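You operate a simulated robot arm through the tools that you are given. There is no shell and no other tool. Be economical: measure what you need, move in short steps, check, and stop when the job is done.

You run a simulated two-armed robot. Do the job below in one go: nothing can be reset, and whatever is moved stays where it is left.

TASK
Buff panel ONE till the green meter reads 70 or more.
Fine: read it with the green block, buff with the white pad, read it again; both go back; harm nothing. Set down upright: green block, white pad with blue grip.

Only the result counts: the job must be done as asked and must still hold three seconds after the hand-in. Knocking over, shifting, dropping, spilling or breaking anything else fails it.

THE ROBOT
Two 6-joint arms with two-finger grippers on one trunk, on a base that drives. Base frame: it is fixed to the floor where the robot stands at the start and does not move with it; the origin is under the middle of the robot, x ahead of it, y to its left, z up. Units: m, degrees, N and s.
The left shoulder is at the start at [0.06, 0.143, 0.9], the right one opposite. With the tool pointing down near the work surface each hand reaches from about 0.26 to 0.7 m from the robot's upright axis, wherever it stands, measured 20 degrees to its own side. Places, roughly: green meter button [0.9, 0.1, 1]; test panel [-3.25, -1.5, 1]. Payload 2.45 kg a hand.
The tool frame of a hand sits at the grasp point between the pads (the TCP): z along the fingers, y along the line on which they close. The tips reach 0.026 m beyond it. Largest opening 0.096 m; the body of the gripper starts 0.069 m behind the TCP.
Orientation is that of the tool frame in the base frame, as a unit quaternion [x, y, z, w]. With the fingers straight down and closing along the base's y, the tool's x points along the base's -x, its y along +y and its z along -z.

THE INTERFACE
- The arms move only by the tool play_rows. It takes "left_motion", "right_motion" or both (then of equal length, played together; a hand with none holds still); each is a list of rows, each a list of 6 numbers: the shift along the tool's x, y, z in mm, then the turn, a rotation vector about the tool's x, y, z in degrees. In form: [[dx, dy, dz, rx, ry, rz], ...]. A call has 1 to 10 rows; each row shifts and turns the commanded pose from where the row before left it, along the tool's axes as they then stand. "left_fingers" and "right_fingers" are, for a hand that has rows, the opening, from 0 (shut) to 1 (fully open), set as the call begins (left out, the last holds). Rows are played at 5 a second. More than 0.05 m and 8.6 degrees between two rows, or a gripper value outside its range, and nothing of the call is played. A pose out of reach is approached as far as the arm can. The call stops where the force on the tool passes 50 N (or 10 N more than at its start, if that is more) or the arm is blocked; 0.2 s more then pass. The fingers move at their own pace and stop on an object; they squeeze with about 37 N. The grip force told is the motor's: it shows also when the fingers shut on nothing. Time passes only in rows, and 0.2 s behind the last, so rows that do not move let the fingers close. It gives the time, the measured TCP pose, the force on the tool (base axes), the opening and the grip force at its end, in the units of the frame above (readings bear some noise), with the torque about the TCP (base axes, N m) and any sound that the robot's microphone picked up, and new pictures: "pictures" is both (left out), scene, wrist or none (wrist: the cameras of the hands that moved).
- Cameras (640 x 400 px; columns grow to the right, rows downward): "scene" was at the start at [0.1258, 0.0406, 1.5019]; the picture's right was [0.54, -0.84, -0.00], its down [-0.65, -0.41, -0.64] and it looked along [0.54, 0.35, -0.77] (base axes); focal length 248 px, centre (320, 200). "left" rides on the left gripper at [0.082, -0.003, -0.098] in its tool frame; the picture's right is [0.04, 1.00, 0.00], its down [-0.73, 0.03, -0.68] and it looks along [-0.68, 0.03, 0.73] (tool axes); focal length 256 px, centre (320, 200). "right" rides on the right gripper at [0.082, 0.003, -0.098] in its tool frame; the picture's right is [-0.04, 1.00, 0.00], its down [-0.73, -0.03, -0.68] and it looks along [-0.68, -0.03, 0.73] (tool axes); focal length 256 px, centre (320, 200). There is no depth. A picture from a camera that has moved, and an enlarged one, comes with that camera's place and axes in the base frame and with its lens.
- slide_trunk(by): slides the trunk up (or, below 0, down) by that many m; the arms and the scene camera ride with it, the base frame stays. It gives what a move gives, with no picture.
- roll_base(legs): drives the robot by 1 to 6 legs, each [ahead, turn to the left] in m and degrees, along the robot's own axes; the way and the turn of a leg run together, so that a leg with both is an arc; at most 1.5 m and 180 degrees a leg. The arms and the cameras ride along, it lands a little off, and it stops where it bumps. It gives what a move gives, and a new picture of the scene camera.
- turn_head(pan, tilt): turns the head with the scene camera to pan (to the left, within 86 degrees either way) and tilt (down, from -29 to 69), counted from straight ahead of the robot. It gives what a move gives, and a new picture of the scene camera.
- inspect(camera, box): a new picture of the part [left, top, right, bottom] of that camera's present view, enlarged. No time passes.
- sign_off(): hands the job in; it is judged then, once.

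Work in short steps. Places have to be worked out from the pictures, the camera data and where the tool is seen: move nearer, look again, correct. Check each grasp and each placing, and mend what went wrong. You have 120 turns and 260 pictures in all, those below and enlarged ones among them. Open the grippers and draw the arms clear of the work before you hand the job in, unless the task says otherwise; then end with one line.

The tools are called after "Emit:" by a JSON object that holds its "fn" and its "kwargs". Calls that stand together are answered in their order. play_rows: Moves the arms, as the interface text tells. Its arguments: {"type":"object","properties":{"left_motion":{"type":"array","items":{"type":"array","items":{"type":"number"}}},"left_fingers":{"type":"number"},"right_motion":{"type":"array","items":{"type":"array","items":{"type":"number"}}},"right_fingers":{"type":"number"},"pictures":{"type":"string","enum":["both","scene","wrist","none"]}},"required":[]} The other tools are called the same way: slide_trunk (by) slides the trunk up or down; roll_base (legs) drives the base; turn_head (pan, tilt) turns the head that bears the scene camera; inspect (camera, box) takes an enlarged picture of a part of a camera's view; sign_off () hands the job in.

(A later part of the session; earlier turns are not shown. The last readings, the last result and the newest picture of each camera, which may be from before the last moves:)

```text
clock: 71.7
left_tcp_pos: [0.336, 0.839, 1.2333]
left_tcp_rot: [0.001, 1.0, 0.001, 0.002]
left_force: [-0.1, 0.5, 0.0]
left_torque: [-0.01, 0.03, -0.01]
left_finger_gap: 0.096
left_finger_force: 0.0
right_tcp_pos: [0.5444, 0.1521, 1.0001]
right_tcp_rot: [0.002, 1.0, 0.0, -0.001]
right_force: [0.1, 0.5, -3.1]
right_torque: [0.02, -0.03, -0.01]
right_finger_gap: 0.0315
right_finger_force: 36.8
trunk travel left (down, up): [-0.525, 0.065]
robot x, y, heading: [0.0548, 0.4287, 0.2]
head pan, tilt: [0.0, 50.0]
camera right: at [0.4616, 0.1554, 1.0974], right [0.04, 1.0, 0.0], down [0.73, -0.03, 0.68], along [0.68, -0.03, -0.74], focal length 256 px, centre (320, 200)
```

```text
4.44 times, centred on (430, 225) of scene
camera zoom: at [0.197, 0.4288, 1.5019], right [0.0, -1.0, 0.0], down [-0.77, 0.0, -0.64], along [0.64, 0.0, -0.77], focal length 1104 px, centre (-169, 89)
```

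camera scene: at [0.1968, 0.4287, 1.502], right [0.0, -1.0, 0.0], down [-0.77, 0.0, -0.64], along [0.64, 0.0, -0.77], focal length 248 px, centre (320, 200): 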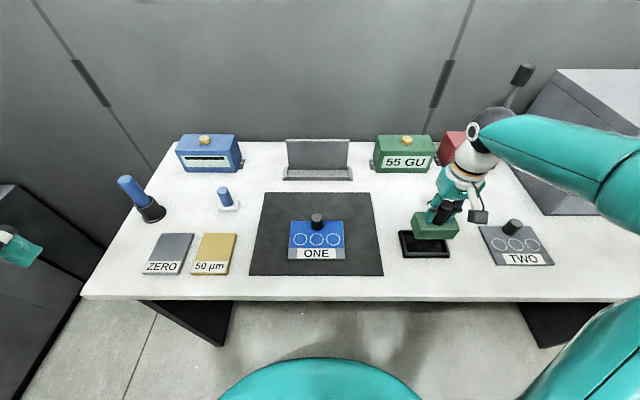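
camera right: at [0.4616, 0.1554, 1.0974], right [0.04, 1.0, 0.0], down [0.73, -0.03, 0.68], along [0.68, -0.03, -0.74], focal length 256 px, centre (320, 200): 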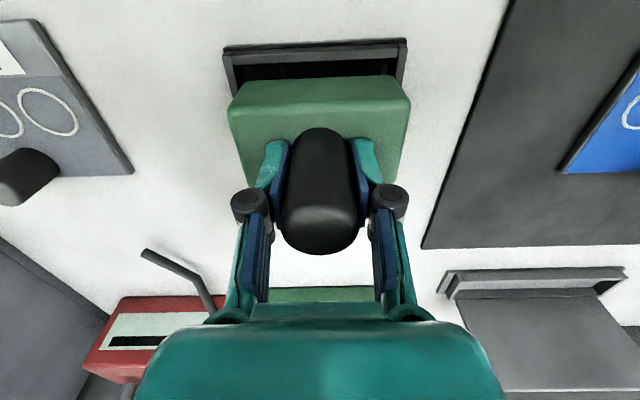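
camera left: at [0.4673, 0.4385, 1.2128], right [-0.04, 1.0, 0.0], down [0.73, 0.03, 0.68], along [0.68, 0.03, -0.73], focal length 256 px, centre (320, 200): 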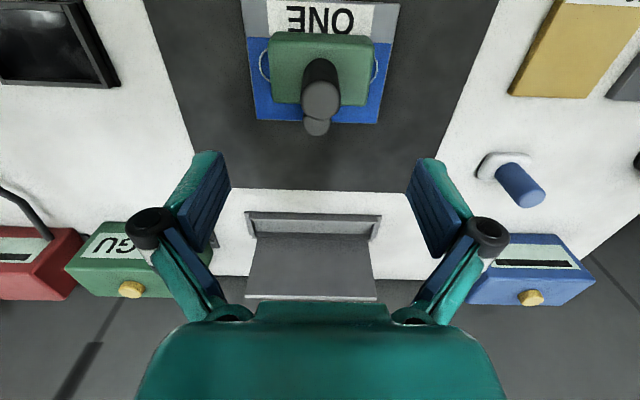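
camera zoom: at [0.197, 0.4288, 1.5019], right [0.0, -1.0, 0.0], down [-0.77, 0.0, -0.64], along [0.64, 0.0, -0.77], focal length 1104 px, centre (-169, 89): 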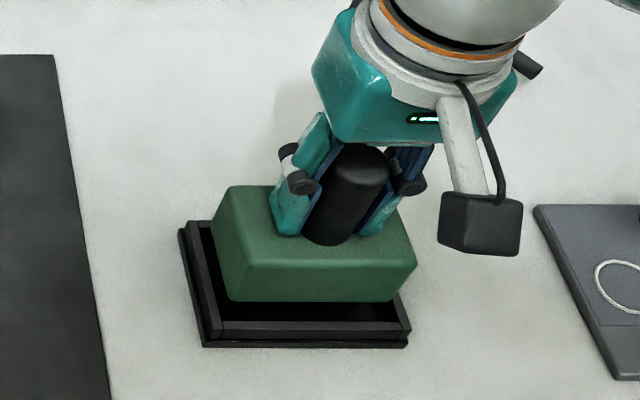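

Looks aligned. I continue lowering in small steps.

Emit:
{"fn": "play_rows", "kwargs": {"right_motion": [[0, 0, 4, 0, 0, 0], [0, 0, 4, 0, 0, 0], [0, 0, 4, 0, 0, 0]], "pictures": "none"}}

Emit:
{"fn": "play_rows", "kwargs": {"right_motion": [[0, 0, 3, 0, 0, 0], [0, 0, 3, 0, 0, 0]], "pictures": "none"}}

Emit:
{"fn": "play_rows", "kwargs": {"right_motion": [[0, 0, 2, 0, 0, 0]], "pictures": "wrist"}}

Emit:
{"fn": "inspect", "kwargs": {"camera": "scene", "box": [370, 180, 490, 270]}}

```text
clock: 72.5
left_tcp_pos: [0.3374, 0.8377, 1.2324]
left_tcp_rot: [0.002, 1.0, 0.0, 0.001]
left_force: [-0.3, 0.4, 0.2]
left_torque: [-0.04, -0.04, -0.02]
left_finger_gap: 0.0958
left_finger_force: 0.0
right_tcp_pos: [0.5433, 0.1518, 0.9878]
right_tcp_rot: [0.001, 1.0, 0.0, 0.0]
right_force: [0.2, 0.1, -2.8]
right_torque: [0.01, 0.02, 0.02]
right_finger_gap: 0.0312
right_finger_force: 36.8
trunk travel left (down, up): [-0.525, 0.065]
robot x, y, heading: [0.0596, 0.431, 0.1]
head pan, tilt: [0.0, 50.0]
```

```text
clock: 73.1
left_tcp_pos: [0.3365, 0.8378, 1.2335]
left_tcp_rot: [0.002, 1.0, 0.001, 0.001]
left_force: [-0.3, -0.2, -0.2]
left_torque: [0.01, 0.01, 0.0]
left_finger_gap: 0.096
left_finger_force: 0.0
right_tcp_pos: [0.5442, 0.1524, 0.9815]
right_tcp_rot: [0.002, 1.0, -0.001, -0.001]
right_force: [0.4, -0.6, -3.7]
right_torque: [0.01, -0.02, 0.03]
right_finger_gap: 0.0316
right_finger_force: 36.6
trunk travel left (down, up): [-0.525, 0.065]
robot x, y, heading: [0.0563, 0.4243, 0.4]
head pan, tilt: [0.0, 50.0]
```

```text
clock: 73.5
left_tcp_pos: [0.3372, 0.837, 1.2323]
left_tcp_rot: [0.002, 1.0, 0.0, 0.0]
left_force: [-0.7, -0.7, 0.9]
left_torque: [-0.01, 0.01, -0.01]
left_finger_gap: 0.0961
left_finger_force: 0.0
right_tcp_pos: [0.5447, 0.1523, 0.9796]
right_tcp_rot: [0.001, 1.0, 0.0, -0.001]
right_force: [-0.4, -0.3, -2.7]
right_torque: [-0.04, -0.01, -0.01]
right_finger_gap: 0.0311
right_finger_force: 36.8
trunk travel left (down, up): [-0.525, 0.065]
robot x, y, heading: [0.0581, 0.43, 0.1]
head pan, tilt: [0.0, 50.0]
camera right: at [0.4617, 0.1561, 1.0776], right [0.04, 1.0, 0.0], down [0.73, -0.03, 0.68], along [0.68, -0.03, -0.74], focal length 256 px, centre (320, 200)
```

right: 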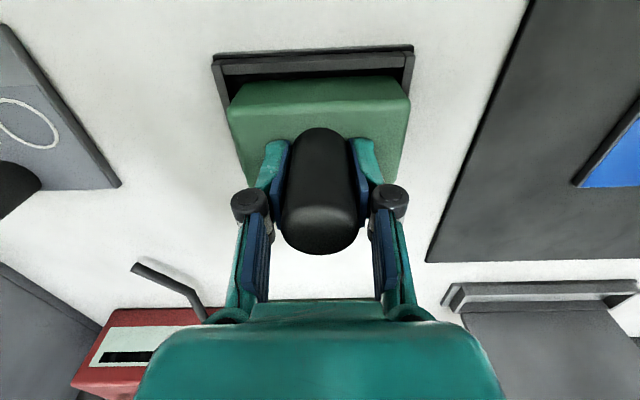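

```text
4.44 times, centred on (430, 225) of scene
camera zoom: at [0.1969, 0.4288, 1.5019], right [0.0, -1.0, 0.0], down [-0.77, 0.0, -0.64], along [0.64, 0.0, -0.77], focal length 1104 px, centre (-169, 89)
```

zoom: 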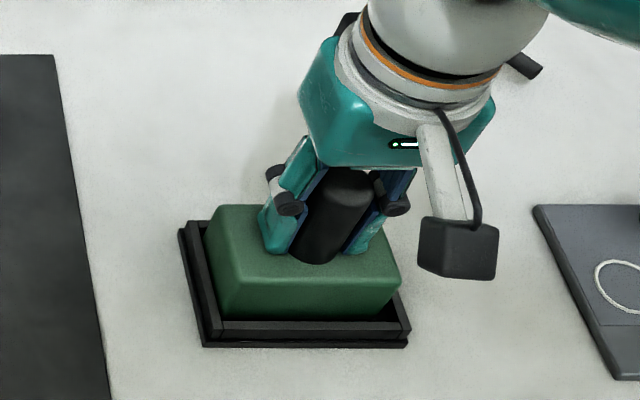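

Nearly seated, well inside the tray. I lower the last mm until the weight comes off.

Emit:
{"fn": "play_rows", "kwargs": {"right_motion": [[0, 0, 1.5, 0, 0, 0], [0, 0, 1.5, 0, 0, 0]], "pictures": "none"}}

```text
clock: 74.1
left_tcp_pos: [0.3355, 0.8387, 1.2336]
left_tcp_rot: [0.002, 1.0, 0.0, 0.002]
left_force: [0.6, -0.1, -0.1]
left_torque: [-0.03, 0.0, 0.03]
left_finger_gap: 0.0959
left_finger_force: 0.0
right_tcp_pos: [0.5432, 0.1529, 0.9796]
right_tcp_rot: [0.001, 1.0, -0.001, 0.003]
right_force: [2.9, -1.1, 20.0]
right_torque: [0.06, 0.38, 0.05]
right_finger_gap: 0.0313
right_finger_force: 36.0
trunk travel left (down, up): [-0.525, 0.065]
robot x, y, heading: [0.0613, 0.4323, -0.1]
head pan, tilt: [0.0, 50.0]
```

Seated. I relieve 1.5 mm, release and rise; then swing the right hand aside and left hand toward the pad.

Emit:
{"fn": "play_rows", "kwargs": {"right_motion": [[0, 0, -2, 0, 0, 0]], "pictures": "none"}}

Emit:
{"fn": "play_rows", "kwargs": {"right_motion": [[0, 0, 0, 0, 0, 0], [0, 0, 0, 0, 0, 0], [0, 0, 0, 0, 0, 0], [0, 0, -20, 0, 0, 0], [0, 0, -40, 0, 0, 0], [0, 0, -40, 0, 0, 0], [40, -10, -20, 0, 0, 0], [45, -10, 0, 0, 0, 0], [45, -10, 0, 0, 0, 0]], "right_fingers": 1, "pictures": "scene"}}

Emit:
{"fn": "inspect", "kwargs": {"camera": "scene", "box": [180, 160, 500, 280]}}

```text
clock: 74.5
left_tcp_pos: [0.3371, 0.8373, 1.2324]
left_tcp_rot: [0.002, 1.0, 0.0, 0.001]
left_force: [0.2, -0.5, -0.2]
left_torque: [0.0, 0.0, 0.01]
left_finger_gap: 0.0961
left_finger_force: 0.0
right_tcp_pos: [0.5428, 0.1541, 0.9788]
right_tcp_rot: [0.002, 1.0, 0.0, 0.0]
right_force: [5.3, -0.7, 12.5]
right_torque: [-0.1, 0.06, 0.0]
right_finger_gap: 0.0312
right_finger_force: 36.9
trunk travel left (down, up): [-0.525, 0.065]
robot x, y, heading: [0.059, 0.4279, 0.1]
head pan, tilt: [0.0, 50.0]
```

```text
clock: 76.5
left_tcp_pos: [0.334, 0.8381, 1.2334]
left_tcp_rot: [0.002, 1.0, 0.0, 0.002]
left_force: [-1.1, 0.4, 0.4]
left_torque: [0.0, -0.05, 0.0]
left_finger_gap: 0.0959
left_finger_force: 0.0
right_tcp_pos: [0.413, 0.1218, 1.0992]
right_tcp_rot: [0.002, 1.0, 0.001, 0.001]
right_force: [0.0, -0.1, -0.6]
right_torque: [0.02, -0.06, -0.02]
right_finger_gap: 0.096
right_finger_force: 0.1
trunk travel left (down, up): [-0.525, 0.065]
robot x, y, heading: [0.0616, 0.4303, 0.3]
head pan, tilt: [0.0, 50.0]
camera scene: at [0.1943, 0.4289, 1.5022], right [0.0, -1.0, 0.0], down [-0.77, 0.0, -0.64], along [0.64, 0.0, -0.77], focal length 248 px, centre (320, 200)
```

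scene: 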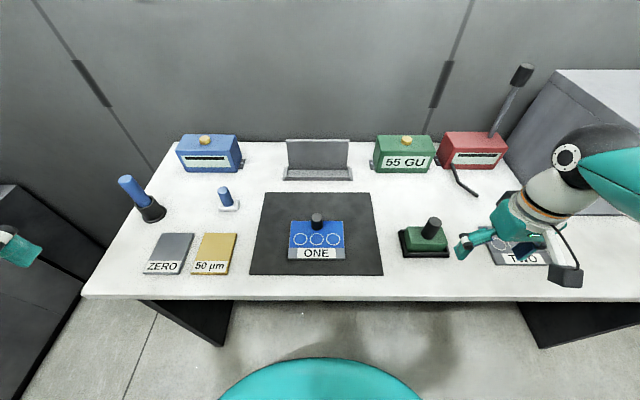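

```text
2.00 times, centred on (340, 220) of scene
camera zoom: at [0.1943, 0.4289, 1.5022], right [0.0, -1.0, 0.0], down [-0.77, 0.0, -0.64], along [0.64, 0.0, -0.77], focal length 497 px, centre (280, 160)
```

zoom: 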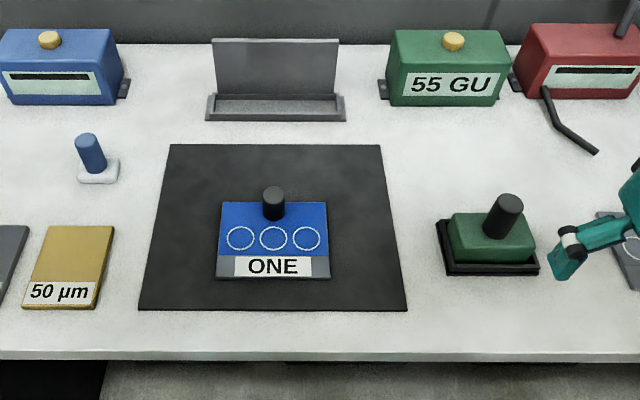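

Block is back in its tray. Now the left hand goes over the pad's blue grip at about (0.667, 0.705).

Emit:
{"fn": "inspect", "kwargs": {"camera": "scene", "box": [390, 205, 460, 265]}}

Emit:
{"fn": "play_rows", "kwargs": {"left_motion": [[-40, -16, 20, 0, 0, 0], [-40, -16, 20, 0, 0, 0], [-40, -16, 20, 0, 0, 0], [-40, -16, 20, 0, 0, 0], [-40, -16, 20, 0, 0, 0], [-40, -16, 20, 0, 0, 0], [-40, -16, 15, 0, 0, 0]], "pictures": "wrist"}}

```text
6.67 times, centred on (425, 235) of scene
camera zoom: at [0.1943, 0.4289, 1.5022], right [0.0, -1.0, 0.0], down [-0.77, 0.0, -0.64], along [0.64, 0.0, -0.77], focal length 1655 px, centre (-380, -33)
```

zoom: 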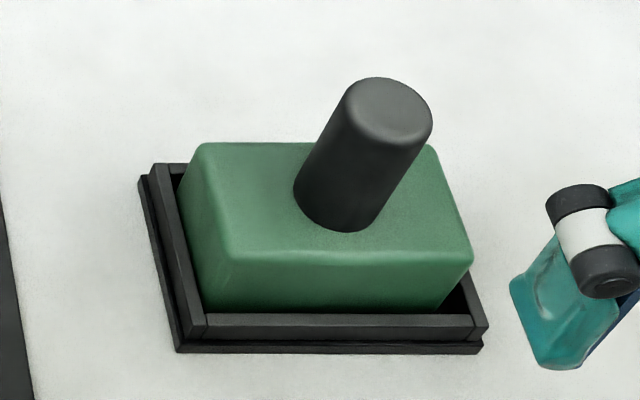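

```text
clock: 78.1
left_tcp_pos: [0.6163, 0.7257, 1.0963]
left_tcp_rot: [0.002, 1.0, -0.001, 0.0]
left_force: [0.6, 0.0, 0.5]
left_torque: [0.01, 0.04, 0.02]
left_finger_gap: 0.0958
left_finger_force: 0.1
right_tcp_pos: [0.4152, 0.1229, 1.0972]
right_tcp_rot: [0.001, 1.0, 0.0, -0.002]
right_force: [0.1, 0.1, 1.5]
right_torque: [-0.02, 0.07, 0.0]
right_finger_gap: 0.096
right_finger_force: 0.1
trunk travel left (down, up): [-0.525, 0.065]
robot x, y, heading: [0.0568, 0.4294, 0.0]
head pan, tilt: [0.0, 50.0]
camera left: at [0.5364, 0.7225, 1.1943], right [-0.04, 1.0, 0.0], down [0.73, 0.03, 0.68], along [0.68, 0.03, -0.73], focal length 256 px, centre (320, 200)
```

left: 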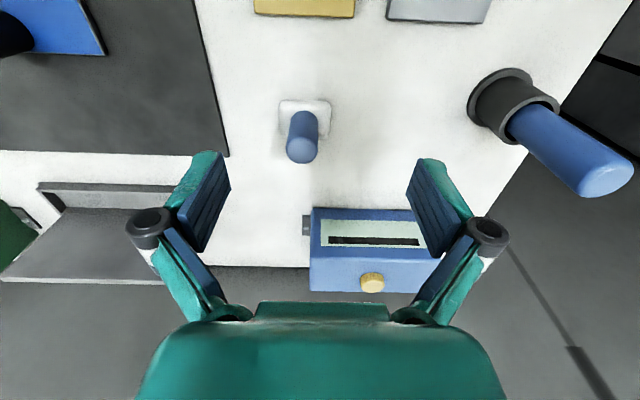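

Pad ≈ 57 mm square, grip at (0.672, 0.711), top z≈0.98. I move over it and lower halfway for a check.

Emit:
{"fn": "play_rows", "kwargs": {"left_motion": [[-28, -8, 25, 0, 0, 0], [-28, -7, 30, 0, 0, 0], [0, 0, 20, 0, 0, 0]], "pictures": "wrist"}}

```text
clock: 78.9
left_tcp_pos: [0.6741, 0.7096, 1.0216]
left_tcp_rot: [0.002, 1.0, 0.0, 0.003]
left_force: [0.7, -0.5, -0.2]
left_torque: [0.01, 0.02, 0.0]
left_finger_gap: 0.0959
left_finger_force: 0.0
right_tcp_pos: [0.4147, 0.1222, 1.0977]
right_tcp_rot: [0.002, 1.0, 0.0, -0.001]
right_force: [-0.4, -0.4, 0.5]
right_torque: [0.0, 0.0, -0.01]
right_finger_gap: 0.096
right_finger_force: 0.0
trunk travel left (down, up): [-0.525, 0.065]
robot x, y, heading: [0.0588, 0.4288, 0.1]
head pan, tilt: [0.0, 50.0]
camera left: at [0.5929, 0.7071, 1.1201], right [-0.04, 1.0, 0.0], down [0.73, 0.03, 0.68], along [0.68, 0.03, -0.73], focal length 256 px, centre (320, 200)
```

left: 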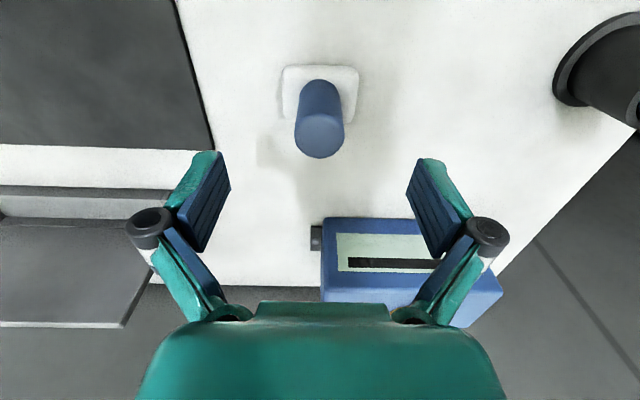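

Aligned. I lower to z≈0.958 and close on the grip.

Emit:
{"fn": "play_rows", "kwargs": {"left_motion": [[1.5, 1.5, 25, 0, 0, 0], [0, 0, 25, 0, 0, 0], [0, 0, 13, 0, 0, 0]], "pictures": "none"}}

Emit:
{"fn": "play_rows", "kwargs": {"left_motion": [[0, 0, 0, 0, 0, 0], [0, 0, 0, 0, 0, 0], [0, 0, 0, 0, 0, 0], [0, 0, 0, 0, 0, 0]], "left_fingers": 0, "pictures": "wrist"}}

```text
clock: 79.7
left_tcp_pos: [0.6723, 0.7119, 0.9586]
left_tcp_rot: [0.001, 1.0, 0.0, 0.002]
left_force: [0.8, -0.7, 0.2]
left_torque: [0.05, 0.04, 0.0]
left_finger_gap: 0.0961
left_finger_force: 0.1
right_tcp_pos: [0.4147, 0.1215, 1.0977]
right_tcp_rot: [0.003, 1.0, 0.0, -0.001]
right_force: [1.3, 1.2, -0.7]
right_torque: [-0.03, -0.04, 0.02]
right_finger_gap: 0.0959
right_finger_force: 0.0
trunk travel left (down, up): [-0.525, 0.065]
robot x, y, heading: [0.0555, 0.4299, 0.2]
head pan, tilt: [0.0, 50.0]
```

```text
clock: 80.7
left_tcp_pos: [0.6723, 0.7106, 0.9604]
left_tcp_rot: [0.001, 1.0, 0.0, 0.001]
left_force: [0.3, -0.4, 0.0]
left_torque: [-0.03, 0.05, -0.01]
left_finger_gap: 0.0307
left_finger_force: 36.9
right_tcp_pos: [0.4136, 0.1208, 1.0981]
right_tcp_rot: [0.002, 1.0, 0.001, 0.0]
right_force: [0.5, 0.3, -1.3]
right_torque: [-0.02, 0.01, 0.0]
right_finger_gap: 0.0958
right_finger_force: 0.1
trunk travel left (down, up): [-0.525, 0.065]
robot x, y, heading: [0.0597, 0.4274, 0.2]
head pan, tilt: [0.0, 50.0]
camera left: at [0.5919, 0.708, 1.0577], right [-0.04, 1.0, 0.0], down [0.73, 0.03, 0.68], along [0.68, 0.03, -0.73], focal length 256 px, centre (320, 200)
```

left: 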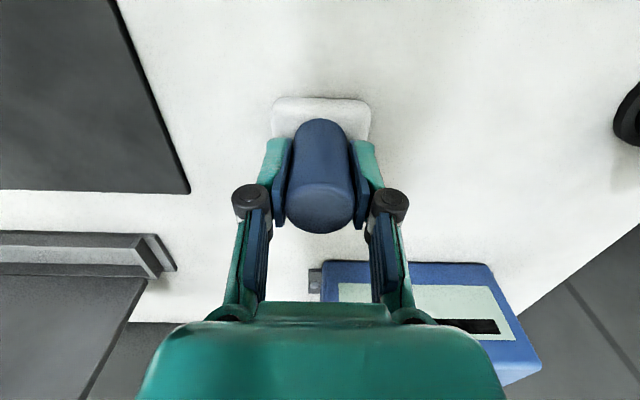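

Gripped. I note the pad's home TCP (0.6723, 0.7110, 0.960). I lift gently and carry it to the left end of panel ONE.

Emit:
{"fn": "play_rows", "kwargs": {"left_motion": [[0, 0, -4, 0, 0, 0], [0, 0, -8, 0, 0, 0], [0, 0, -14, 0, 0, 0], [0, 0, -18, 0, 0, 0], [0, 0, -18, 0, 0, 0], [12, -10, -8, 0, 0, 0], [22, -20, 0, 0, 0, 0], [25, -25, 0, 0, 0, 0], [25, -25, 0, 0, 0, 0], [22, -20, 0, 0, 0, 0]], "pictures": "wrist"}}

Emit:
{"fn": "play_rows", "kwargs": {"left_motion": [[15, -20, 0, 0, 0, 0], [4, -25, 0, 0, 0, 0], [0, -25, 0, 0, 0, 0], [0, -25, 0, 0, 0, 0], [0, -25, 0, 0, 0, 0], [0, -12, 0, 0, 0, 0]], "pictures": "both"}}

```text
clock: 82.9
left_tcp_pos: [0.5635, 0.6101, 1.031]
left_tcp_rot: [0.002, 1.0, 0.0, 0.002]
left_force: [0.0, -0.2, -0.9]
left_torque: [-0.01, -0.01, -0.03]
left_finger_gap: 0.0311
left_finger_force: 36.9
right_tcp_pos: [0.4135, 0.1228, 1.0976]
right_tcp_rot: [0.002, 1.0, 0.001, 0.0]
right_force: [-0.2, 0.0, 0.3]
right_torque: [0.01, -0.03, -0.01]
right_finger_gap: 0.096
right_finger_force: 0.0
trunk travel left (down, up): [-0.525, 0.065]
robot x, y, heading: [0.0572, 0.4294, 0.1]
head pan, tilt: [0.0, 50.0]
camera left: at [0.4825, 0.6066, 1.1294], right [-0.04, 1.0, 0.0], down [0.73, 0.03, 0.68], along [0.68, 0.03, -0.73], focal length 256 px, centre (320, 200)
```

left: 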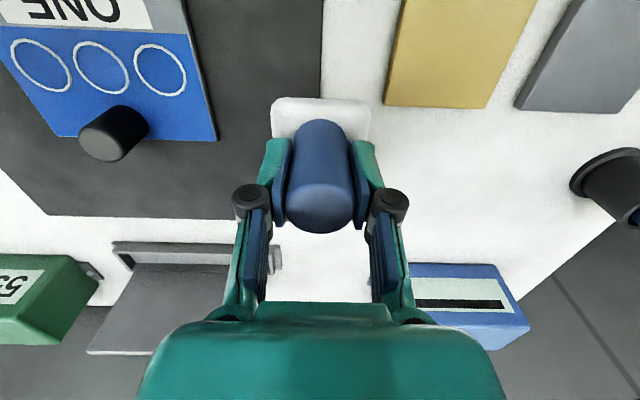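

```text
clock: 84.3
left_tcp_pos: [0.5467, 0.4793, 1.0301]
left_tcp_rot: [0.001, 1.0, 0.0, 0.002]
left_force: [0.5, -0.6, -1.5]
left_torque: [0.01, 0.01, 0.01]
left_finger_gap: 0.0309
left_finger_force: 36.7
right_tcp_pos: [0.4146, 0.1215, 1.0984]
right_tcp_rot: [0.001, 1.0, 0.0, -0.001]
right_force: [-0.3, 0.3, -0.2]
right_torque: [0.01, -0.02, -0.04]
right_finger_gap: 0.0961
right_finger_force: 0.1
trunk travel left (down, up): [-0.525, 0.065]
robot x, y, heading: [0.0602, 0.4313, 0.1]
head pan, tilt: [0.0, 50.0]
camera scene: at [0.1968, 0.4289, 1.502], right [0.0, -1.0, 0.0], down [-0.77, 0.0, -0.64], along [0.64, 0.0, -0.77], focal length 248 px, centre (320, 200)
camera left: at [0.4661, 0.4758, 1.1282], right [-0.04, 1.0, 0.0], down [0.73, 0.03, 0.68], along [0.68, 0.03, -0.73], focal length 256 px, centre (320, 200)
```

scene: 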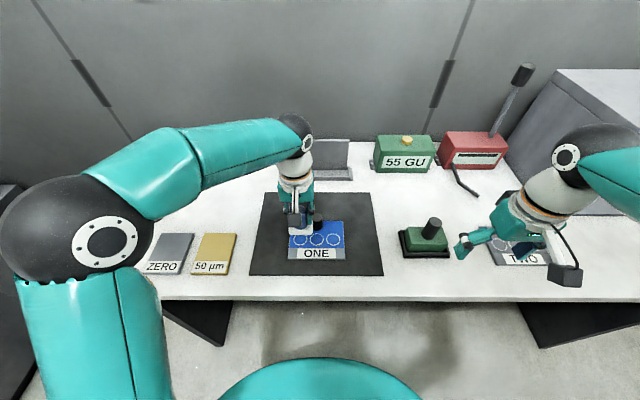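
left: 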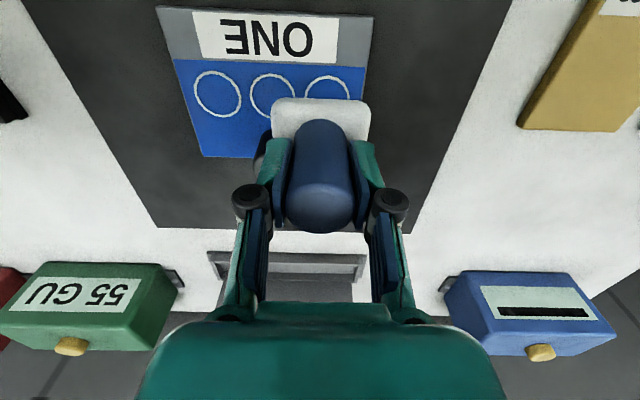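

The pad hovers over the left circle (circles at x≈0.548, y≈0.395/0.440/0.486). I lower until light contact.

Emit:
{"fn": "play_rows", "kwargs": {"left_motion": [[0, 5, 15, 0, 0, 0], [0, 0, 20, 0, 0, 0], [0, 0, 15, 0, 0, 0]], "pictures": "wrist"}}

Emit:
{"fn": "play_rows", "kwargs": {"left_motion": [[0, 0, 3, 0, 0, 0], [0, 0, 2, 0, 0, 0]], "pictures": "none"}}

Emit:
{"fn": "play_rows", "kwargs": {"left_motion": [[0, 0, 2, 0, 0, 0]], "pictures": "none"}}

```text
clock: 85.1
left_tcp_pos: [0.5471, 0.4847, 0.9802]
left_tcp_rot: [0.002, 1.0, 0.0, 0.001]
left_force: [-0.3, 0.6, -0.6]
left_torque: [-0.01, 0.01, 0.02]
left_finger_gap: 0.0307
left_finger_force: 37.1
right_tcp_pos: [0.4153, 0.1219, 1.0986]
right_tcp_rot: [0.002, 1.0, 0.0, -0.001]
right_force: [1.0, 0.0, -0.5]
right_torque: [0.01, 0.06, -0.01]
right_finger_gap: 0.096
right_finger_force: 0.1
trunk travel left (down, up): [-0.525, 0.065]
robot x, y, heading: [0.0597, 0.4335, -0.0]
head pan, tilt: [0.0, 50.0]
camera left: at [0.4661, 0.4825, 1.0777], right [-0.04, 1.0, 0.0], down [0.73, 0.03, 0.68], along [0.68, 0.03, -0.73], focal length 256 px, centre (320, 200)
```

left: 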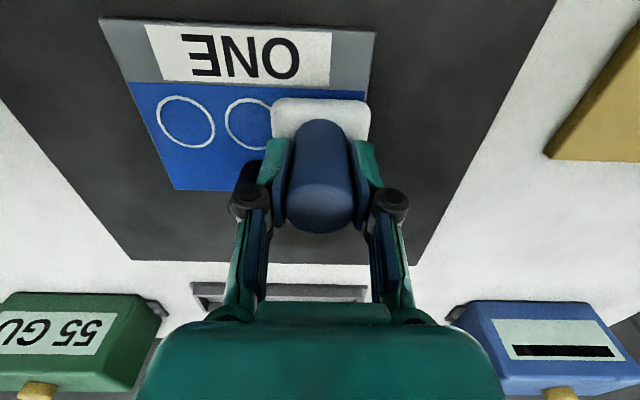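

```text
clock: 85.7
left_tcp_pos: [0.5472, 0.4848, 0.9743]
left_tcp_rot: [0.001, 1.0, 0.0, 0.001]
left_force: [-0.2, -0.6, 0.4]
left_torque: [-0.01, 0.0, -0.01]
left_finger_gap: 0.0309
left_finger_force: 37.0
right_tcp_pos: [0.4145, 0.1231, 1.098]
right_tcp_rot: [0.001, 1.0, 0.0, -0.001]
right_force: [-0.4, 0.0, -0.4]
right_torque: [-0.02, 0.0, -0.01]
right_finger_gap: 0.096
right_finger_force: 0.0
trunk travel left (down, up): [-0.525, 0.065]
robot x, y, heading: [0.0567, 0.4301, 0.3]
head pan, tilt: [0.0, 50.0]
```

```text
clock: 86.1
left_tcp_pos: [0.5473, 0.4857, 0.974]
left_tcp_rot: [0.002, 1.0, -0.001, 0.001]
left_force: [-0.2, -0.5, 2.8]
left_torque: [-0.06, 0.07, -0.02]
left_finger_gap: 0.0309
left_finger_force: 36.9
right_tcp_pos: [0.4137, 0.1225, 1.0978]
right_tcp_rot: [0.001, 1.0, 0.0, -0.001]
right_force: [0.1, 0.7, 0.0]
right_torque: [0.0, -0.01, 0.0]
right_finger_gap: 0.0962
right_finger_force: 0.0
trunk travel left (down, up): [-0.525, 0.065]
robot x, y, heading: [0.0572, 0.4306, 0.0]
head pan, tilt: [0.0, 50.0]
```

Contact at z≈0.974 with ~3 N. I press 0.8 mm more and make one slow sweep over the three circles, watching forces.

Emit:
{"fn": "play_rows", "kwargs": {"left_motion": [[0, 0, 0.8, 0, 0, 0]], "pictures": "none"}}

Emit:
{"fn": "play_rows", "kwargs": {"left_motion": [[0, -10, 0, 0, 0, 0], [0, -15, 0, 0, 0, 0], [0, -15, 0, 0, 0, 0], [0, -15, 0, 0, 0, 0], [0, -15, 0, 0, 0, 0], [0, -15, 0, 0, 0, 0], [0, -5, 0, 0, 0, 0]], "pictures": "wrist"}}

```text
clock: 86.5
left_tcp_pos: [0.547, 0.4844, 0.9739]
left_tcp_rot: [0.002, 1.0, 0.0, 0.002]
left_force: [2.7, 2.7, 10.9]
left_torque: [0.11, 0.07, -0.03]
left_finger_gap: 0.0309
left_finger_force: 36.7
right_tcp_pos: [0.4139, 0.121, 1.0989]
right_tcp_rot: [0.002, 1.0, 0.0, -0.001]
right_force: [0.5, 0.0, -0.1]
right_torque: [0.02, 0.02, 0.01]
right_finger_gap: 0.0962
right_finger_force: 0.1
trunk travel left (down, up): [-0.525, 0.065]
robot x, y, heading: [0.057, 0.4281, 0.3]
head pan, tilt: [0.0, 50.0]
```

```text
clock: 88.1
left_tcp_pos: [0.5449, 0.396, 0.9734]
left_tcp_rot: [0.002, 1.0, 0.0, 0.002]
left_force: [1.0, 6.5, 13.9]
left_torque: [0.23, 0.0, -0.03]
left_finger_gap: 0.0307
left_finger_force: 37.1
right_tcp_pos: [0.4142, 0.1232, 1.0979]
right_tcp_rot: [0.002, 1.0, 0.0, 0.0]
right_force: [-0.4, -0.3, -0.7]
right_torque: [-0.02, 0.0, 0.0]
right_finger_gap: 0.0959
right_finger_force: 0.2
trunk travel left (down, up): [-0.525, 0.065]
robot x, y, heading: [0.0591, 0.431, 0.1]
head pan, tilt: [0.0, 50.0]
camera left: at [0.4633, 0.3922, 1.0713], right [-0.04, 1.0, 0.0], down [0.73, 0.03, 0.68], along [0.68, 0.02, -0.73], focal length 256 px, centre (320, 200)
```

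left: 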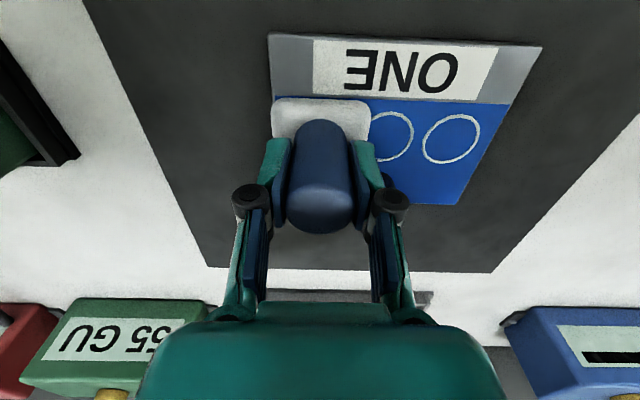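

Even contact, ~12 N, panel has not moved. I continue back-and-forth strokes.

Emit:
{"fn": "play_rows", "kwargs": {"left_motion": [[0, 18, 0, 0, 0, 0], [0, 18, 0, 0, 0, 0], [0, 18, 0, 0, 0, 0], [0, 18, 0, 0, 0, 0], [0, 18, 0, 0, 0, 0], [0, -18, 0, 0, 0, 0], [0, -18, 0, 0, 0, 0], [0, -18, 0, 0, 0, 0], [0, -18, 0, 0, 0, 0], [0, -18, 0, 0, 0, 0]], "pictures": "none"}}

Emit:
{"fn": "play_rows", "kwargs": {"left_motion": [[0, 18, 0, 0, 0, 0], [0, 18, 0, 0, 0, 0], [0, 18, 0, 0, 0, 0], [0, 18, 0, 0, 0, 0], [0, 18, 0, 0, 0, 0], [0, -18, 0, 0, 0, 0], [0, -18, 0, 0, 0, 0], [0, -18, 0, 0, 0, 0], [0, -18, 0, 0, 0, 0], [0, -18, 0, 0, 0, 0]], "pictures": "none"}}

Emit:
{"fn": "play_rows", "kwargs": {"left_motion": [[0, 18, 0, 0, 0, 0], [0, 18, 0, 0, 0, 0], [0, 18, 0, 0, 0, 0], [0, 18, 0, 0, 0, 0], [0, 18, 0, 0, 0, 0]], "pictures": "both"}}

```text
clock: 90.3
left_tcp_pos: [0.5445, 0.3961, 0.9735]
left_tcp_rot: [0.002, 1.0, 0.0, 0.002]
left_force: [0.7, 6.3, 16.7]
left_torque: [0.32, 0.1, -0.06]
left_finger_gap: 0.0309
left_finger_force: 37.1
right_tcp_pos: [0.4125, 0.1221, 1.0988]
right_tcp_rot: [0.002, 1.0, 0.0, 0.001]
right_force: [0.3, 0.9, -0.7]
right_torque: [-0.02, 0.0, 0.02]
right_finger_gap: 0.0962
right_finger_force: 0.0
trunk travel left (down, up): [-0.525, 0.065]
robot x, y, heading: [0.057, 0.4266, 0.2]
head pan, tilt: [0.0, 50.0]
```

```text
clock: 92.5
left_tcp_pos: [0.5447, 0.3948, 0.973]
left_tcp_rot: [0.002, 1.0, 0.0, 0.003]
left_force: [-0.2, 9.6, 25.3]
left_torque: [0.44, 0.06, -0.04]
left_finger_gap: 0.031
left_finger_force: 36.8
right_tcp_pos: [0.4124, 0.123, 1.0989]
right_tcp_rot: [0.002, 1.0, 0.0, 0.0]
right_force: [0.1, 0.0, -0.6]
right_torque: [0.01, 0.02, 0.01]
right_finger_gap: 0.0958
right_finger_force: 0.2
trunk travel left (down, up): [-0.525, 0.065]
robot x, y, heading: [0.0594, 0.4303, 0.2]
head pan, tilt: [0.0, 50.0]
```

```text
clock: 93.7
left_tcp_pos: [0.547, 0.4817, 0.9737]
left_tcp_rot: [0.002, 1.0, -0.001, 0.002]
left_force: [-0.3, -9.5, 24.8]
left_torque: [-0.38, 0.05, 0.08]
left_finger_gap: 0.0309
left_finger_force: 36.7
right_tcp_pos: [0.4126, 0.1208, 1.0979]
right_tcp_rot: [0.002, 1.0, 0.001, 0.001]
right_force: [0.4, 0.5, 0.1]
right_torque: [-0.03, 0.0, 0.0]
right_finger_gap: 0.0961
right_finger_force: 0.0
trunk travel left (down, up): [-0.525, 0.065]
robot x, y, heading: [0.0566, 0.4306, 0.2]
head pan, tilt: [0.0, 50.0]
camera scene: at [0.1943, 0.4276, 1.5023], right [0.0, -1.0, 0.0], down [-0.77, 0.0, -0.64], along [0.64, 0.0, -0.77], focal length 248 px, centre (320, 200)
camera left: at [0.4642, 0.4803, 1.0705], right [-0.04, 1.0, 0.0], down [0.73, 0.03, 0.68], along [0.68, 0.02, -0.73], focal length 256 px, centre (320, 200)
```

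scene: 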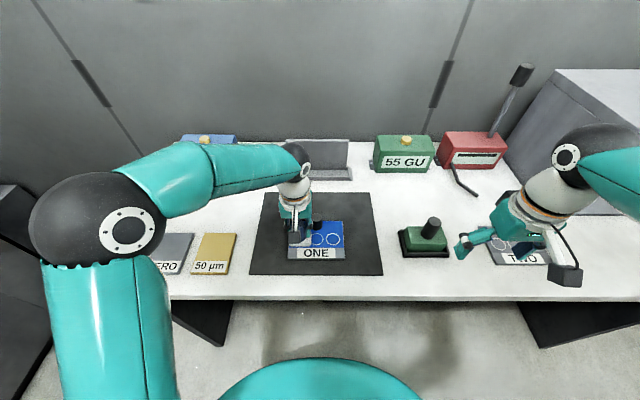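
left: 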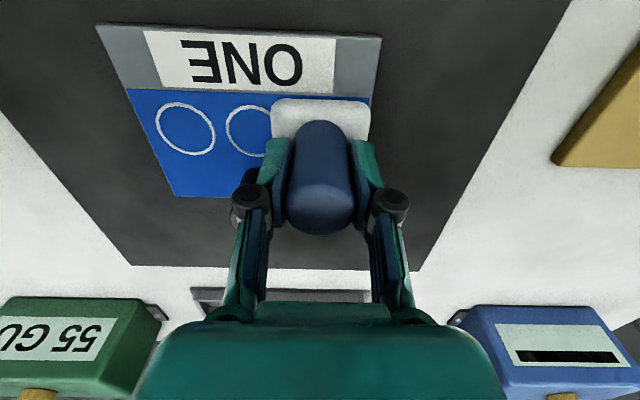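

Force crept up to 25 N after six passes; enough for a first check. I lift the pad aside to the left (holding it) while the right hand goes down over the block's knob.

Emit:
{"fn": "play_rows", "kwargs": {"left_motion": [[0, 0, -3, 0, 0, 0], [0, 0, -8, 0, 0, 0], [0, 0, -15, 0, 0, 0], [0, 0, -20, 0, 0, 0], [0, 0, -14, 0, 0, 0], [0, 12, 0, 0, 0, 0], [0, 22, 0, 0, 0, 0], [0, 25, 0, 0, 0, 0], [0, 25, 0, 0, 0, 0], [0, 22, 0, 0, 0, 0]], "right_motion": [[-30, 8, 0, 0, 0, 0], [-35, 8, 0, 0, 0, 0], [-35, 8, 0, 0, 0, 0], [-30, 8, 0, 0, 0, 0], [0, 0, 0, 0, 0, 0], [0, 0, 25, 0, 0, 0], [0, 0, 25, 0, 0, 0], [0, 0, 15, 0, 0, 0], [0, 0, 0, 0, 0, 0], [0, 0, 0, 0, 0, 0]], "pictures": "wrist"}}

```text
clock: 95.9
left_tcp_pos: [0.548, 0.5919, 1.0307]
left_tcp_rot: [0.002, 1.0, 0.0, 0.001]
left_force: [0.5, -0.3, -0.8]
left_torque: [-0.02, -0.02, -0.02]
left_finger_gap: 0.0307
left_finger_force: 36.9
right_tcp_pos: [0.5435, 0.1559, 1.0323]
right_tcp_rot: [0.002, 1.0, 0.0, -0.001]
right_force: [-0.2, -0.4, -0.2]
right_torque: [0.01, 0.01, -0.03]
right_finger_gap: 0.0959
right_finger_force: 0.0
trunk travel left (down, up): [-0.525, 0.065]
robot x, y, heading: [0.0588, 0.4257, 0.1]
head pan, tilt: [0.0, 50.0]
camera right: at [0.4609, 0.1591, 1.1307], right [0.04, 1.0, 0.0], down [0.73, -0.03, 0.68], along [0.68, -0.03, -0.74], focal length 256 px, centre (320, 200)
camera left: at [0.4674, 0.5891, 1.1283], right [-0.04, 1.0, 0.0], down [0.73, 0.03, 0.68], along [0.68, 0.02, -0.73], focal length 256 px, centre (320, 200)
```

right: 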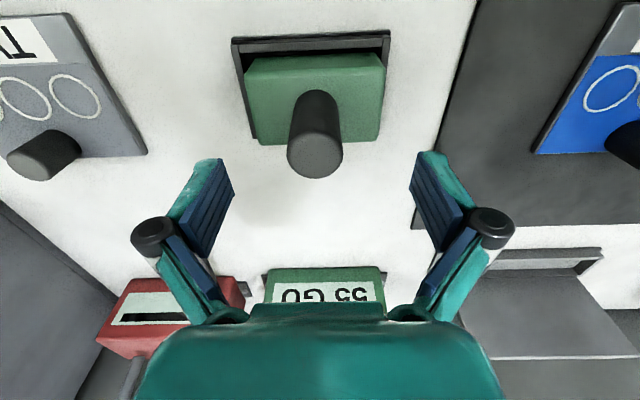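
left: 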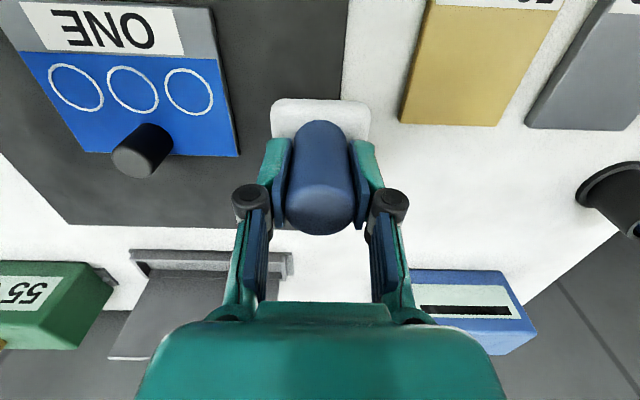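

Knob at (0.543, 0.152). I shift 3 mm right, lower, close and lift gently; the left hand moves a bit further away.

Emit:
{"fn": "play_rows", "kwargs": {"right_motion": [[0, -3, 20, 0, 0, 0], [0, 0, 20, 0, 0, 0], [0, 0, 12, 0, 0, 0]], "left_motion": [[0, 15, 0, 0, 0, 0], [0, 25, 0, 0, 0, 0], [0, 15, 0, 0, 0, 0]], "pictures": "none"}}

Emit:
{"fn": "play_rows", "kwargs": {"right_motion": [[0, 0, 0, 0, 0, 0], [0, 0, 0, 0, 0, 0], [0, 0, 0, 0, 0, 0], [0, 0, 0, 0, 0, 0], [0, 0, -3, 0, 0, 0], [0, 0, -4, 0, 0, 0], [0, 0, -6, 0, 0, 0], [0, 0, -10, 0, 0, 0], [0, 0, -15, 0, 0, 0], [0, 0, -15, 0, 0, 0]], "right_fingers": 0, "pictures": "wrist"}}

```text
clock: 96.7
left_tcp_pos: [0.5478, 0.6459, 1.0317]
left_tcp_rot: [0.001, 1.0, 0.0, 0.002]
left_force: [-0.2, 0.5, -1.5]
left_torque: [0.01, 0.02, -0.02]
left_finger_gap: 0.0309
left_finger_force: 37.2
right_tcp_pos: [0.5435, 0.1524, 0.9825]
right_tcp_rot: [0.002, 1.0, -0.001, -0.001]
right_force: [-0.4, 0.2, 0.1]
right_torque: [0.01, 0.02, -0.01]
right_finger_gap: 0.096
right_finger_force: 0.1
trunk travel left (down, up): [-0.525, 0.065]
robot x, y, heading: [0.0594, 0.4287, 0.2]
head pan, tilt: [0.0, 50.0]
```

```text
clock: 98.9
left_tcp_pos: [0.5464, 0.6461, 1.0328]
left_tcp_rot: [0.001, 1.0, 0.001, 0.001]
left_force: [0.8, 0.1, -1.5]
left_torque: [-0.02, 0.04, -0.04]
left_finger_gap: 0.0308
left_finger_force: 36.9
right_tcp_pos: [0.5449, 0.1491, 1.0349]
right_tcp_rot: [0.0, 1.0, 0.001, 0.0]
right_force: [0.1, -0.8, -2.6]
right_torque: [-0.02, -0.01, 0.01]
right_finger_gap: 0.0311
right_finger_force: 36.5
trunk travel left (down, up): [-0.525, 0.065]
robot x, y, heading: [0.0564, 0.4284, 0.2]
head pan, tilt: [0.0, 50.0]
camera right: at [0.4618, 0.155, 1.1322], right [0.04, 1.0, 0.0], down [0.73, -0.03, 0.68], along [0.68, -0.03, -0.74], focal length 256 px, centre (320, 200)
```

right: 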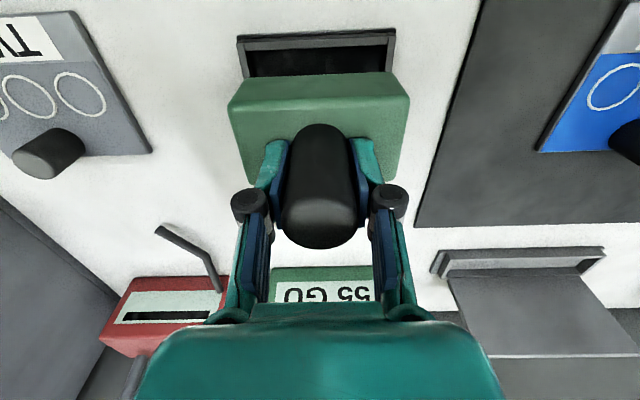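

Held. I carry it slowly to the panel (y +292 mm).

Emit:
{"fn": "play_rows", "kwargs": {"right_motion": [[0, 10, -5, 0, 0, 0], [0, 18, -5, 0, 0, 0], [0, 22, 0, 0, 0, 0], [0, 24, 0, 0, 0, 0], [0, 24, 0, 0, 0, 0], [0, 24, 0, 0, 0, 0], [0, 24, 0, 0, 0, 0], [0, 24, 0, 0, 0, 0], [0, 24, 0, 0, 0, 0], [0, 16, 0, 0, 0, 0]], "pictures": "none"}}

Emit:
{"fn": "play_rows", "kwargs": {"right_motion": [[-2, 12, 0, 0, 0, 0], [0, 20, 0, 0, 0, 0], [0, 20, 0, 0, 0, 0], [0, 18, 0, 0, 0, 0], [0, 10, 0, 0, 0, 0], [0, 0, 10, 0, 0, 0], [0, 0, 15, 0, 0, 0], [0, 0, 10, 0, 0, 0], [0, 0, 8, 0, 0, 0]], "pictures": "both"}}

```text
clock: 101.1
left_tcp_pos: [0.5474, 0.6472, 1.0321]
left_tcp_rot: [0.002, 1.0, 0.0, 0.001]
left_force: [-0.4, 0.2, -1.7]
left_torque: [-0.03, 0.02, -0.03]
left_finger_gap: 0.031
left_finger_force: 37.1
right_tcp_pos: [0.5444, 0.363, 1.0439]
right_tcp_rot: [0.002, 1.0, 0.001, -0.001]
right_force: [-0.1, -0.1, -2.5]
right_torque: [0.0, 0.03, -0.04]
right_finger_gap: 0.0314
right_finger_force: 36.9
trunk travel left (down, up): [-0.525, 0.065]
robot x, y, heading: [0.0562, 0.4258, 0.0]
head pan, tilt: [0.0, 50.0]
```

```text
clock: 103.1
left_tcp_pos: [0.5467, 0.6457, 1.0319]
left_tcp_rot: [0.002, 1.0, 0.0, 0.001]
left_force: [-0.5, -0.7, -0.9]
left_torque: [0.04, 0.0, 0.01]
left_finger_gap: 0.0308
left_finger_force: 37.2
right_tcp_pos: [0.5464, 0.4401, 1.0016]
right_tcp_rot: [0.001, 1.0, 0.0, -0.001]
right_force: [-0.3, 0.8, -2.1]
right_torque: [0.02, -0.01, -0.02]
right_finger_gap: 0.0314
right_finger_force: 36.8
trunk travel left (down, up): [-0.525, 0.065]
robot x, y, heading: [0.0589, 0.4272, 0.4]
head pan, tilt: [0.0, 50.0]
camera scene: at [0.1975, 0.4291, 1.5019], right [0.0, -1.0, 0.0], down [-0.77, 0.0, -0.64], along [0.64, 0.0, -0.77], focal length 248 px, centre (320, 200)
camera right: at [0.4639, 0.4444, 1.0994], right [0.04, 1.0, 0.0], down [0.73, -0.03, 0.68], along [0.68, -0.03, -0.74], focal length 256 px, centre (320, 200)
```

scene: 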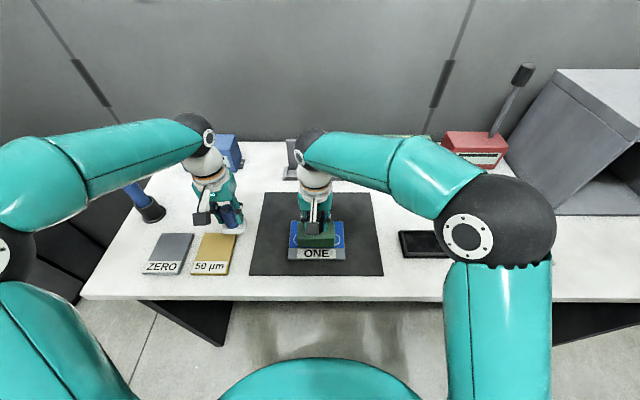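
right: 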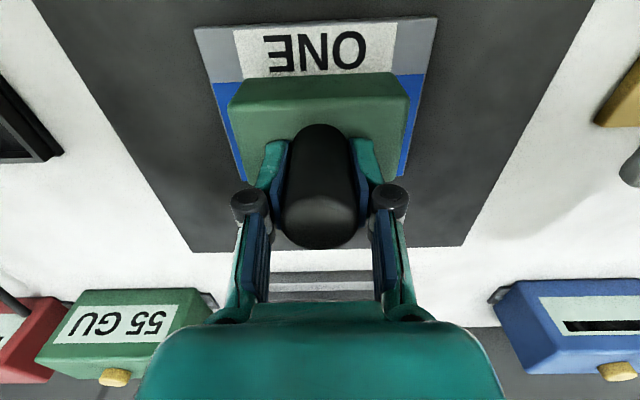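

Aligned over the mid circle. I lower to contact with force checks.

Emit:
{"fn": "play_rows", "kwargs": {"right_motion": [[-1, 1, 5, 0, 0, 0], [0, 0, 4, 0, 0, 0], [0, 0, 3, 0, 0, 0]], "pictures": "none"}}

Emit:
{"fn": "play_rows", "kwargs": {"right_motion": [[0, 0, 2, 0, 0, 0]], "pictures": "none"}}

Emit:
{"fn": "play_rows", "kwargs": {"right_motion": [[0, 0, 1, 0, 0, 0]], "pictures": "none"}}

```text
clock: 103.9
left_tcp_pos: [0.5475, 0.6449, 1.0319]
left_tcp_rot: [0.002, 1.0, 0.0, 0.0]
left_force: [-0.6, 1.0, -0.3]
left_torque: [-0.02, 0.03, 0.03]
left_finger_gap: 0.031
left_finger_force: 37.3
right_tcp_pos: [0.5468, 0.4423, 0.9892]
right_tcp_rot: [0.001, 1.0, 0.0, -0.001]
right_force: [1.2, 0.4, -3.4]
right_torque: [-0.02, 0.01, 0.03]
right_finger_gap: 0.0312
right_finger_force: 37.1
trunk travel left (down, up): [-0.525, 0.065]
robot x, y, heading: [0.059, 0.4295, -0.0]
head pan, tilt: [0.0, 50.0]
```

```text
clock: 104.3
left_tcp_pos: [0.547, 0.647, 1.032]
left_tcp_rot: [0.001, 1.0, -0.001, 0.002]
left_force: [0.0, -0.3, -0.6]
left_torque: [0.02, 0.01, -0.03]
left_finger_gap: 0.0308
left_finger_force: 36.9
right_tcp_pos: [0.5468, 0.442, 0.9884]
right_tcp_rot: [0.001, 1.0, 0.0, -0.001]
right_force: [-0.1, 0.1, -3.1]
right_torque: [0.01, 0.01, 0.03]
right_finger_gap: 0.031
right_finger_force: 37.4
trunk travel left (down, up): [-0.525, 0.065]
robot x, y, heading: [0.0589, 0.43, 0.4]
head pan, tilt: [0.0, 50.0]
```

```text
clock: 104.7
left_tcp_pos: [0.5467, 0.6463, 1.0325]
left_tcp_rot: [0.002, 1.0, 0.0, 0.002]
left_force: [0.4, -1.2, -0.5]
left_torque: [0.01, 0.03, 0.02]
left_finger_gap: 0.0308
left_finger_force: 36.8
right_tcp_pos: [0.5464, 0.4422, 0.988]
right_tcp_rot: [0.002, 1.0, 0.001, -0.001]
right_force: [-2.3, -0.3, 3.9]
right_torque: [-0.06, 0.24, -0.01]
right_finger_gap: 0.0313
right_finger_force: 36.5
trunk travel left (down, up): [-0.525, 0.065]
robot x, y, heading: [0.0582, 0.4287, 0.3]
head pan, tilt: [0.0, 50.0]
```

Set down. Release and rise; then swing to y=0.15 with the fingers shut, pitching 65° for the button.

Emit:
{"fn": "play_rows", "kwargs": {"right_motion": [[0, 0, 0, 0, 0, 0], [0, 0, 0, 0, 0, 0], [0, 0, 0, 0, 0, 0], [0, 0, -20, 0, 0, 0], [0, 0, -35, 0, 0, 0], [0, 0, -40, 0, 0, 0], [0, 0, -35, 0, 0, 0]], "right_fingers": 1, "pictures": "wrist"}}

Emit:
{"fn": "play_rows", "kwargs": {"right_motion": [[0, -32.4, 0, 0, -7.22, 0], [0, -32.4, 0, 0, -7.22, 0], [0, -32.4, 0, 0, -7.22, 0], [0, -32.4, 0, 0, -7.22, 0], [0, -32.4, 0, 0, -7.22, 0], [0, -32.4, 0, 0, -7.22, 0], [0, -32.4, 0, 0, -7.22, 0], [0, -32.4, 0, 0, -7.22, 0], [0, -32.4, 0, 0, -7.22, 0], [0, 0, 0, 0, 0, 0]], "right_fingers": 0, "pictures": "both"}}

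```text
clock: 106.3
left_tcp_pos: [0.5468, 0.646, 1.0312]
left_tcp_rot: [0.002, 1.0, 0.0, 0.002]
left_force: [-0.6, 0.3, -0.7]
left_torque: [0.0, 0.01, 0.01]
left_finger_gap: 0.0309
left_finger_force: 37.0
right_tcp_pos: [0.5469, 0.4429, 1.117]
right_tcp_rot: [0.0, 1.0, 0.0, -0.001]
right_force: [-0.1, 0.0, -0.1]
right_torque: [0.0, -0.04, -0.02]
right_finger_gap: 0.0962
right_finger_force: 0.1
trunk travel left (down, up): [-0.525, 0.065]
robot x, y, heading: [0.0577, 0.4297, 0.2]
head pan, tilt: [0.0, 50.0]
camera right: at [0.4648, 0.4464, 1.2147], right [0.04, 1.0, 0.0], down [0.73, -0.03, 0.68], along [0.68, -0.03, -0.74], focal length 256 px, centre (320, 200)
```

right: 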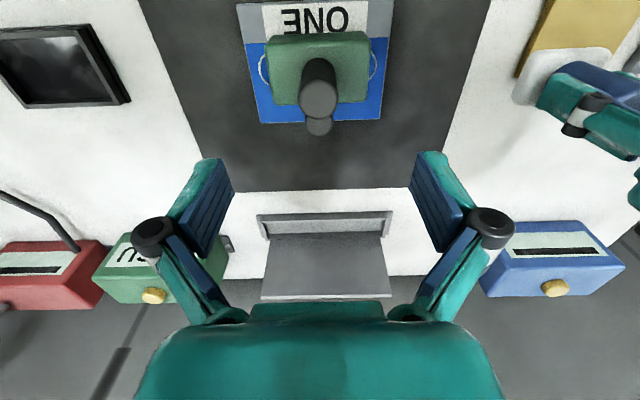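

```text
clock: 108.5
left_tcp_pos: [0.5457, 0.6464, 1.0327]
left_tcp_rot: [0.001, 1.0, 0.0, 0.001]
left_force: [0.2, 0.3, -0.7]
left_torque: [-0.02, 0.02, -0.01]
left_finger_gap: 0.0308
left_finger_force: 36.9
right_tcp_pos: [0.5438, 0.1507, 1.1178]
right_tcp_rot: [0.003, 0.845, -0.003, 0.534]
right_force: [0.7, 0.8, 0.3]
right_torque: [0.02, 0.01, 0.02]
right_finger_gap: 0.0
right_finger_force: 28.9
trunk travel left (down, up): [-0.525, 0.065]
robot x, y, heading: [0.0571, 0.4316, -0.1]
head pan, tilt: [0.0, 50.0]
camera scene: at [0.1968, 0.4294, 1.5019], right [0.0, -1.0, 0.0], down [-0.77, 0.0, -0.64], along [0.64, 0.0, -0.77], focal length 248 px, centre (320, 200)
camera right: at [0.4189, 0.1561, 1.0845], right [0.03, 1.0, 0.03], down [-0.3, -0.03, 0.95], along [0.95, -0.03, 0.3], focal length 256 px, centre (320, 200)
```

scene: 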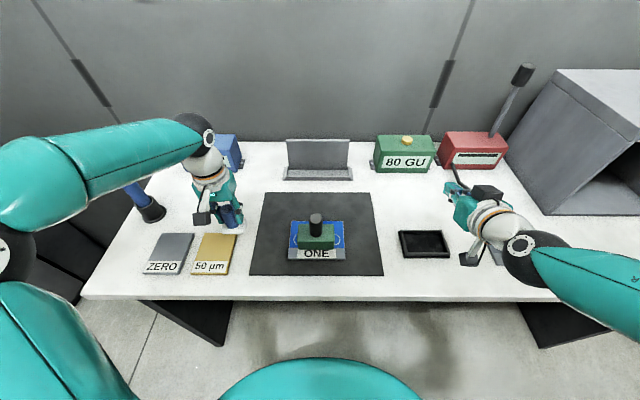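
right: 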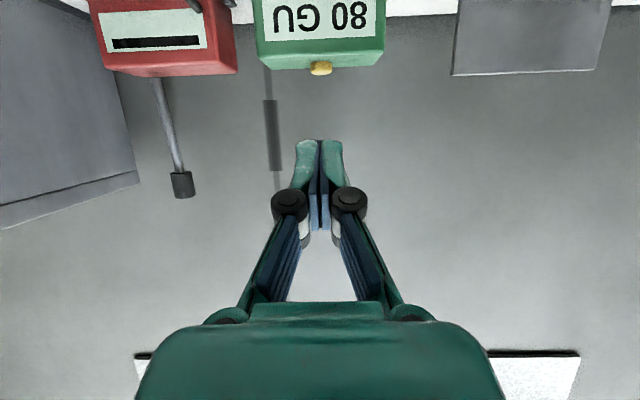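

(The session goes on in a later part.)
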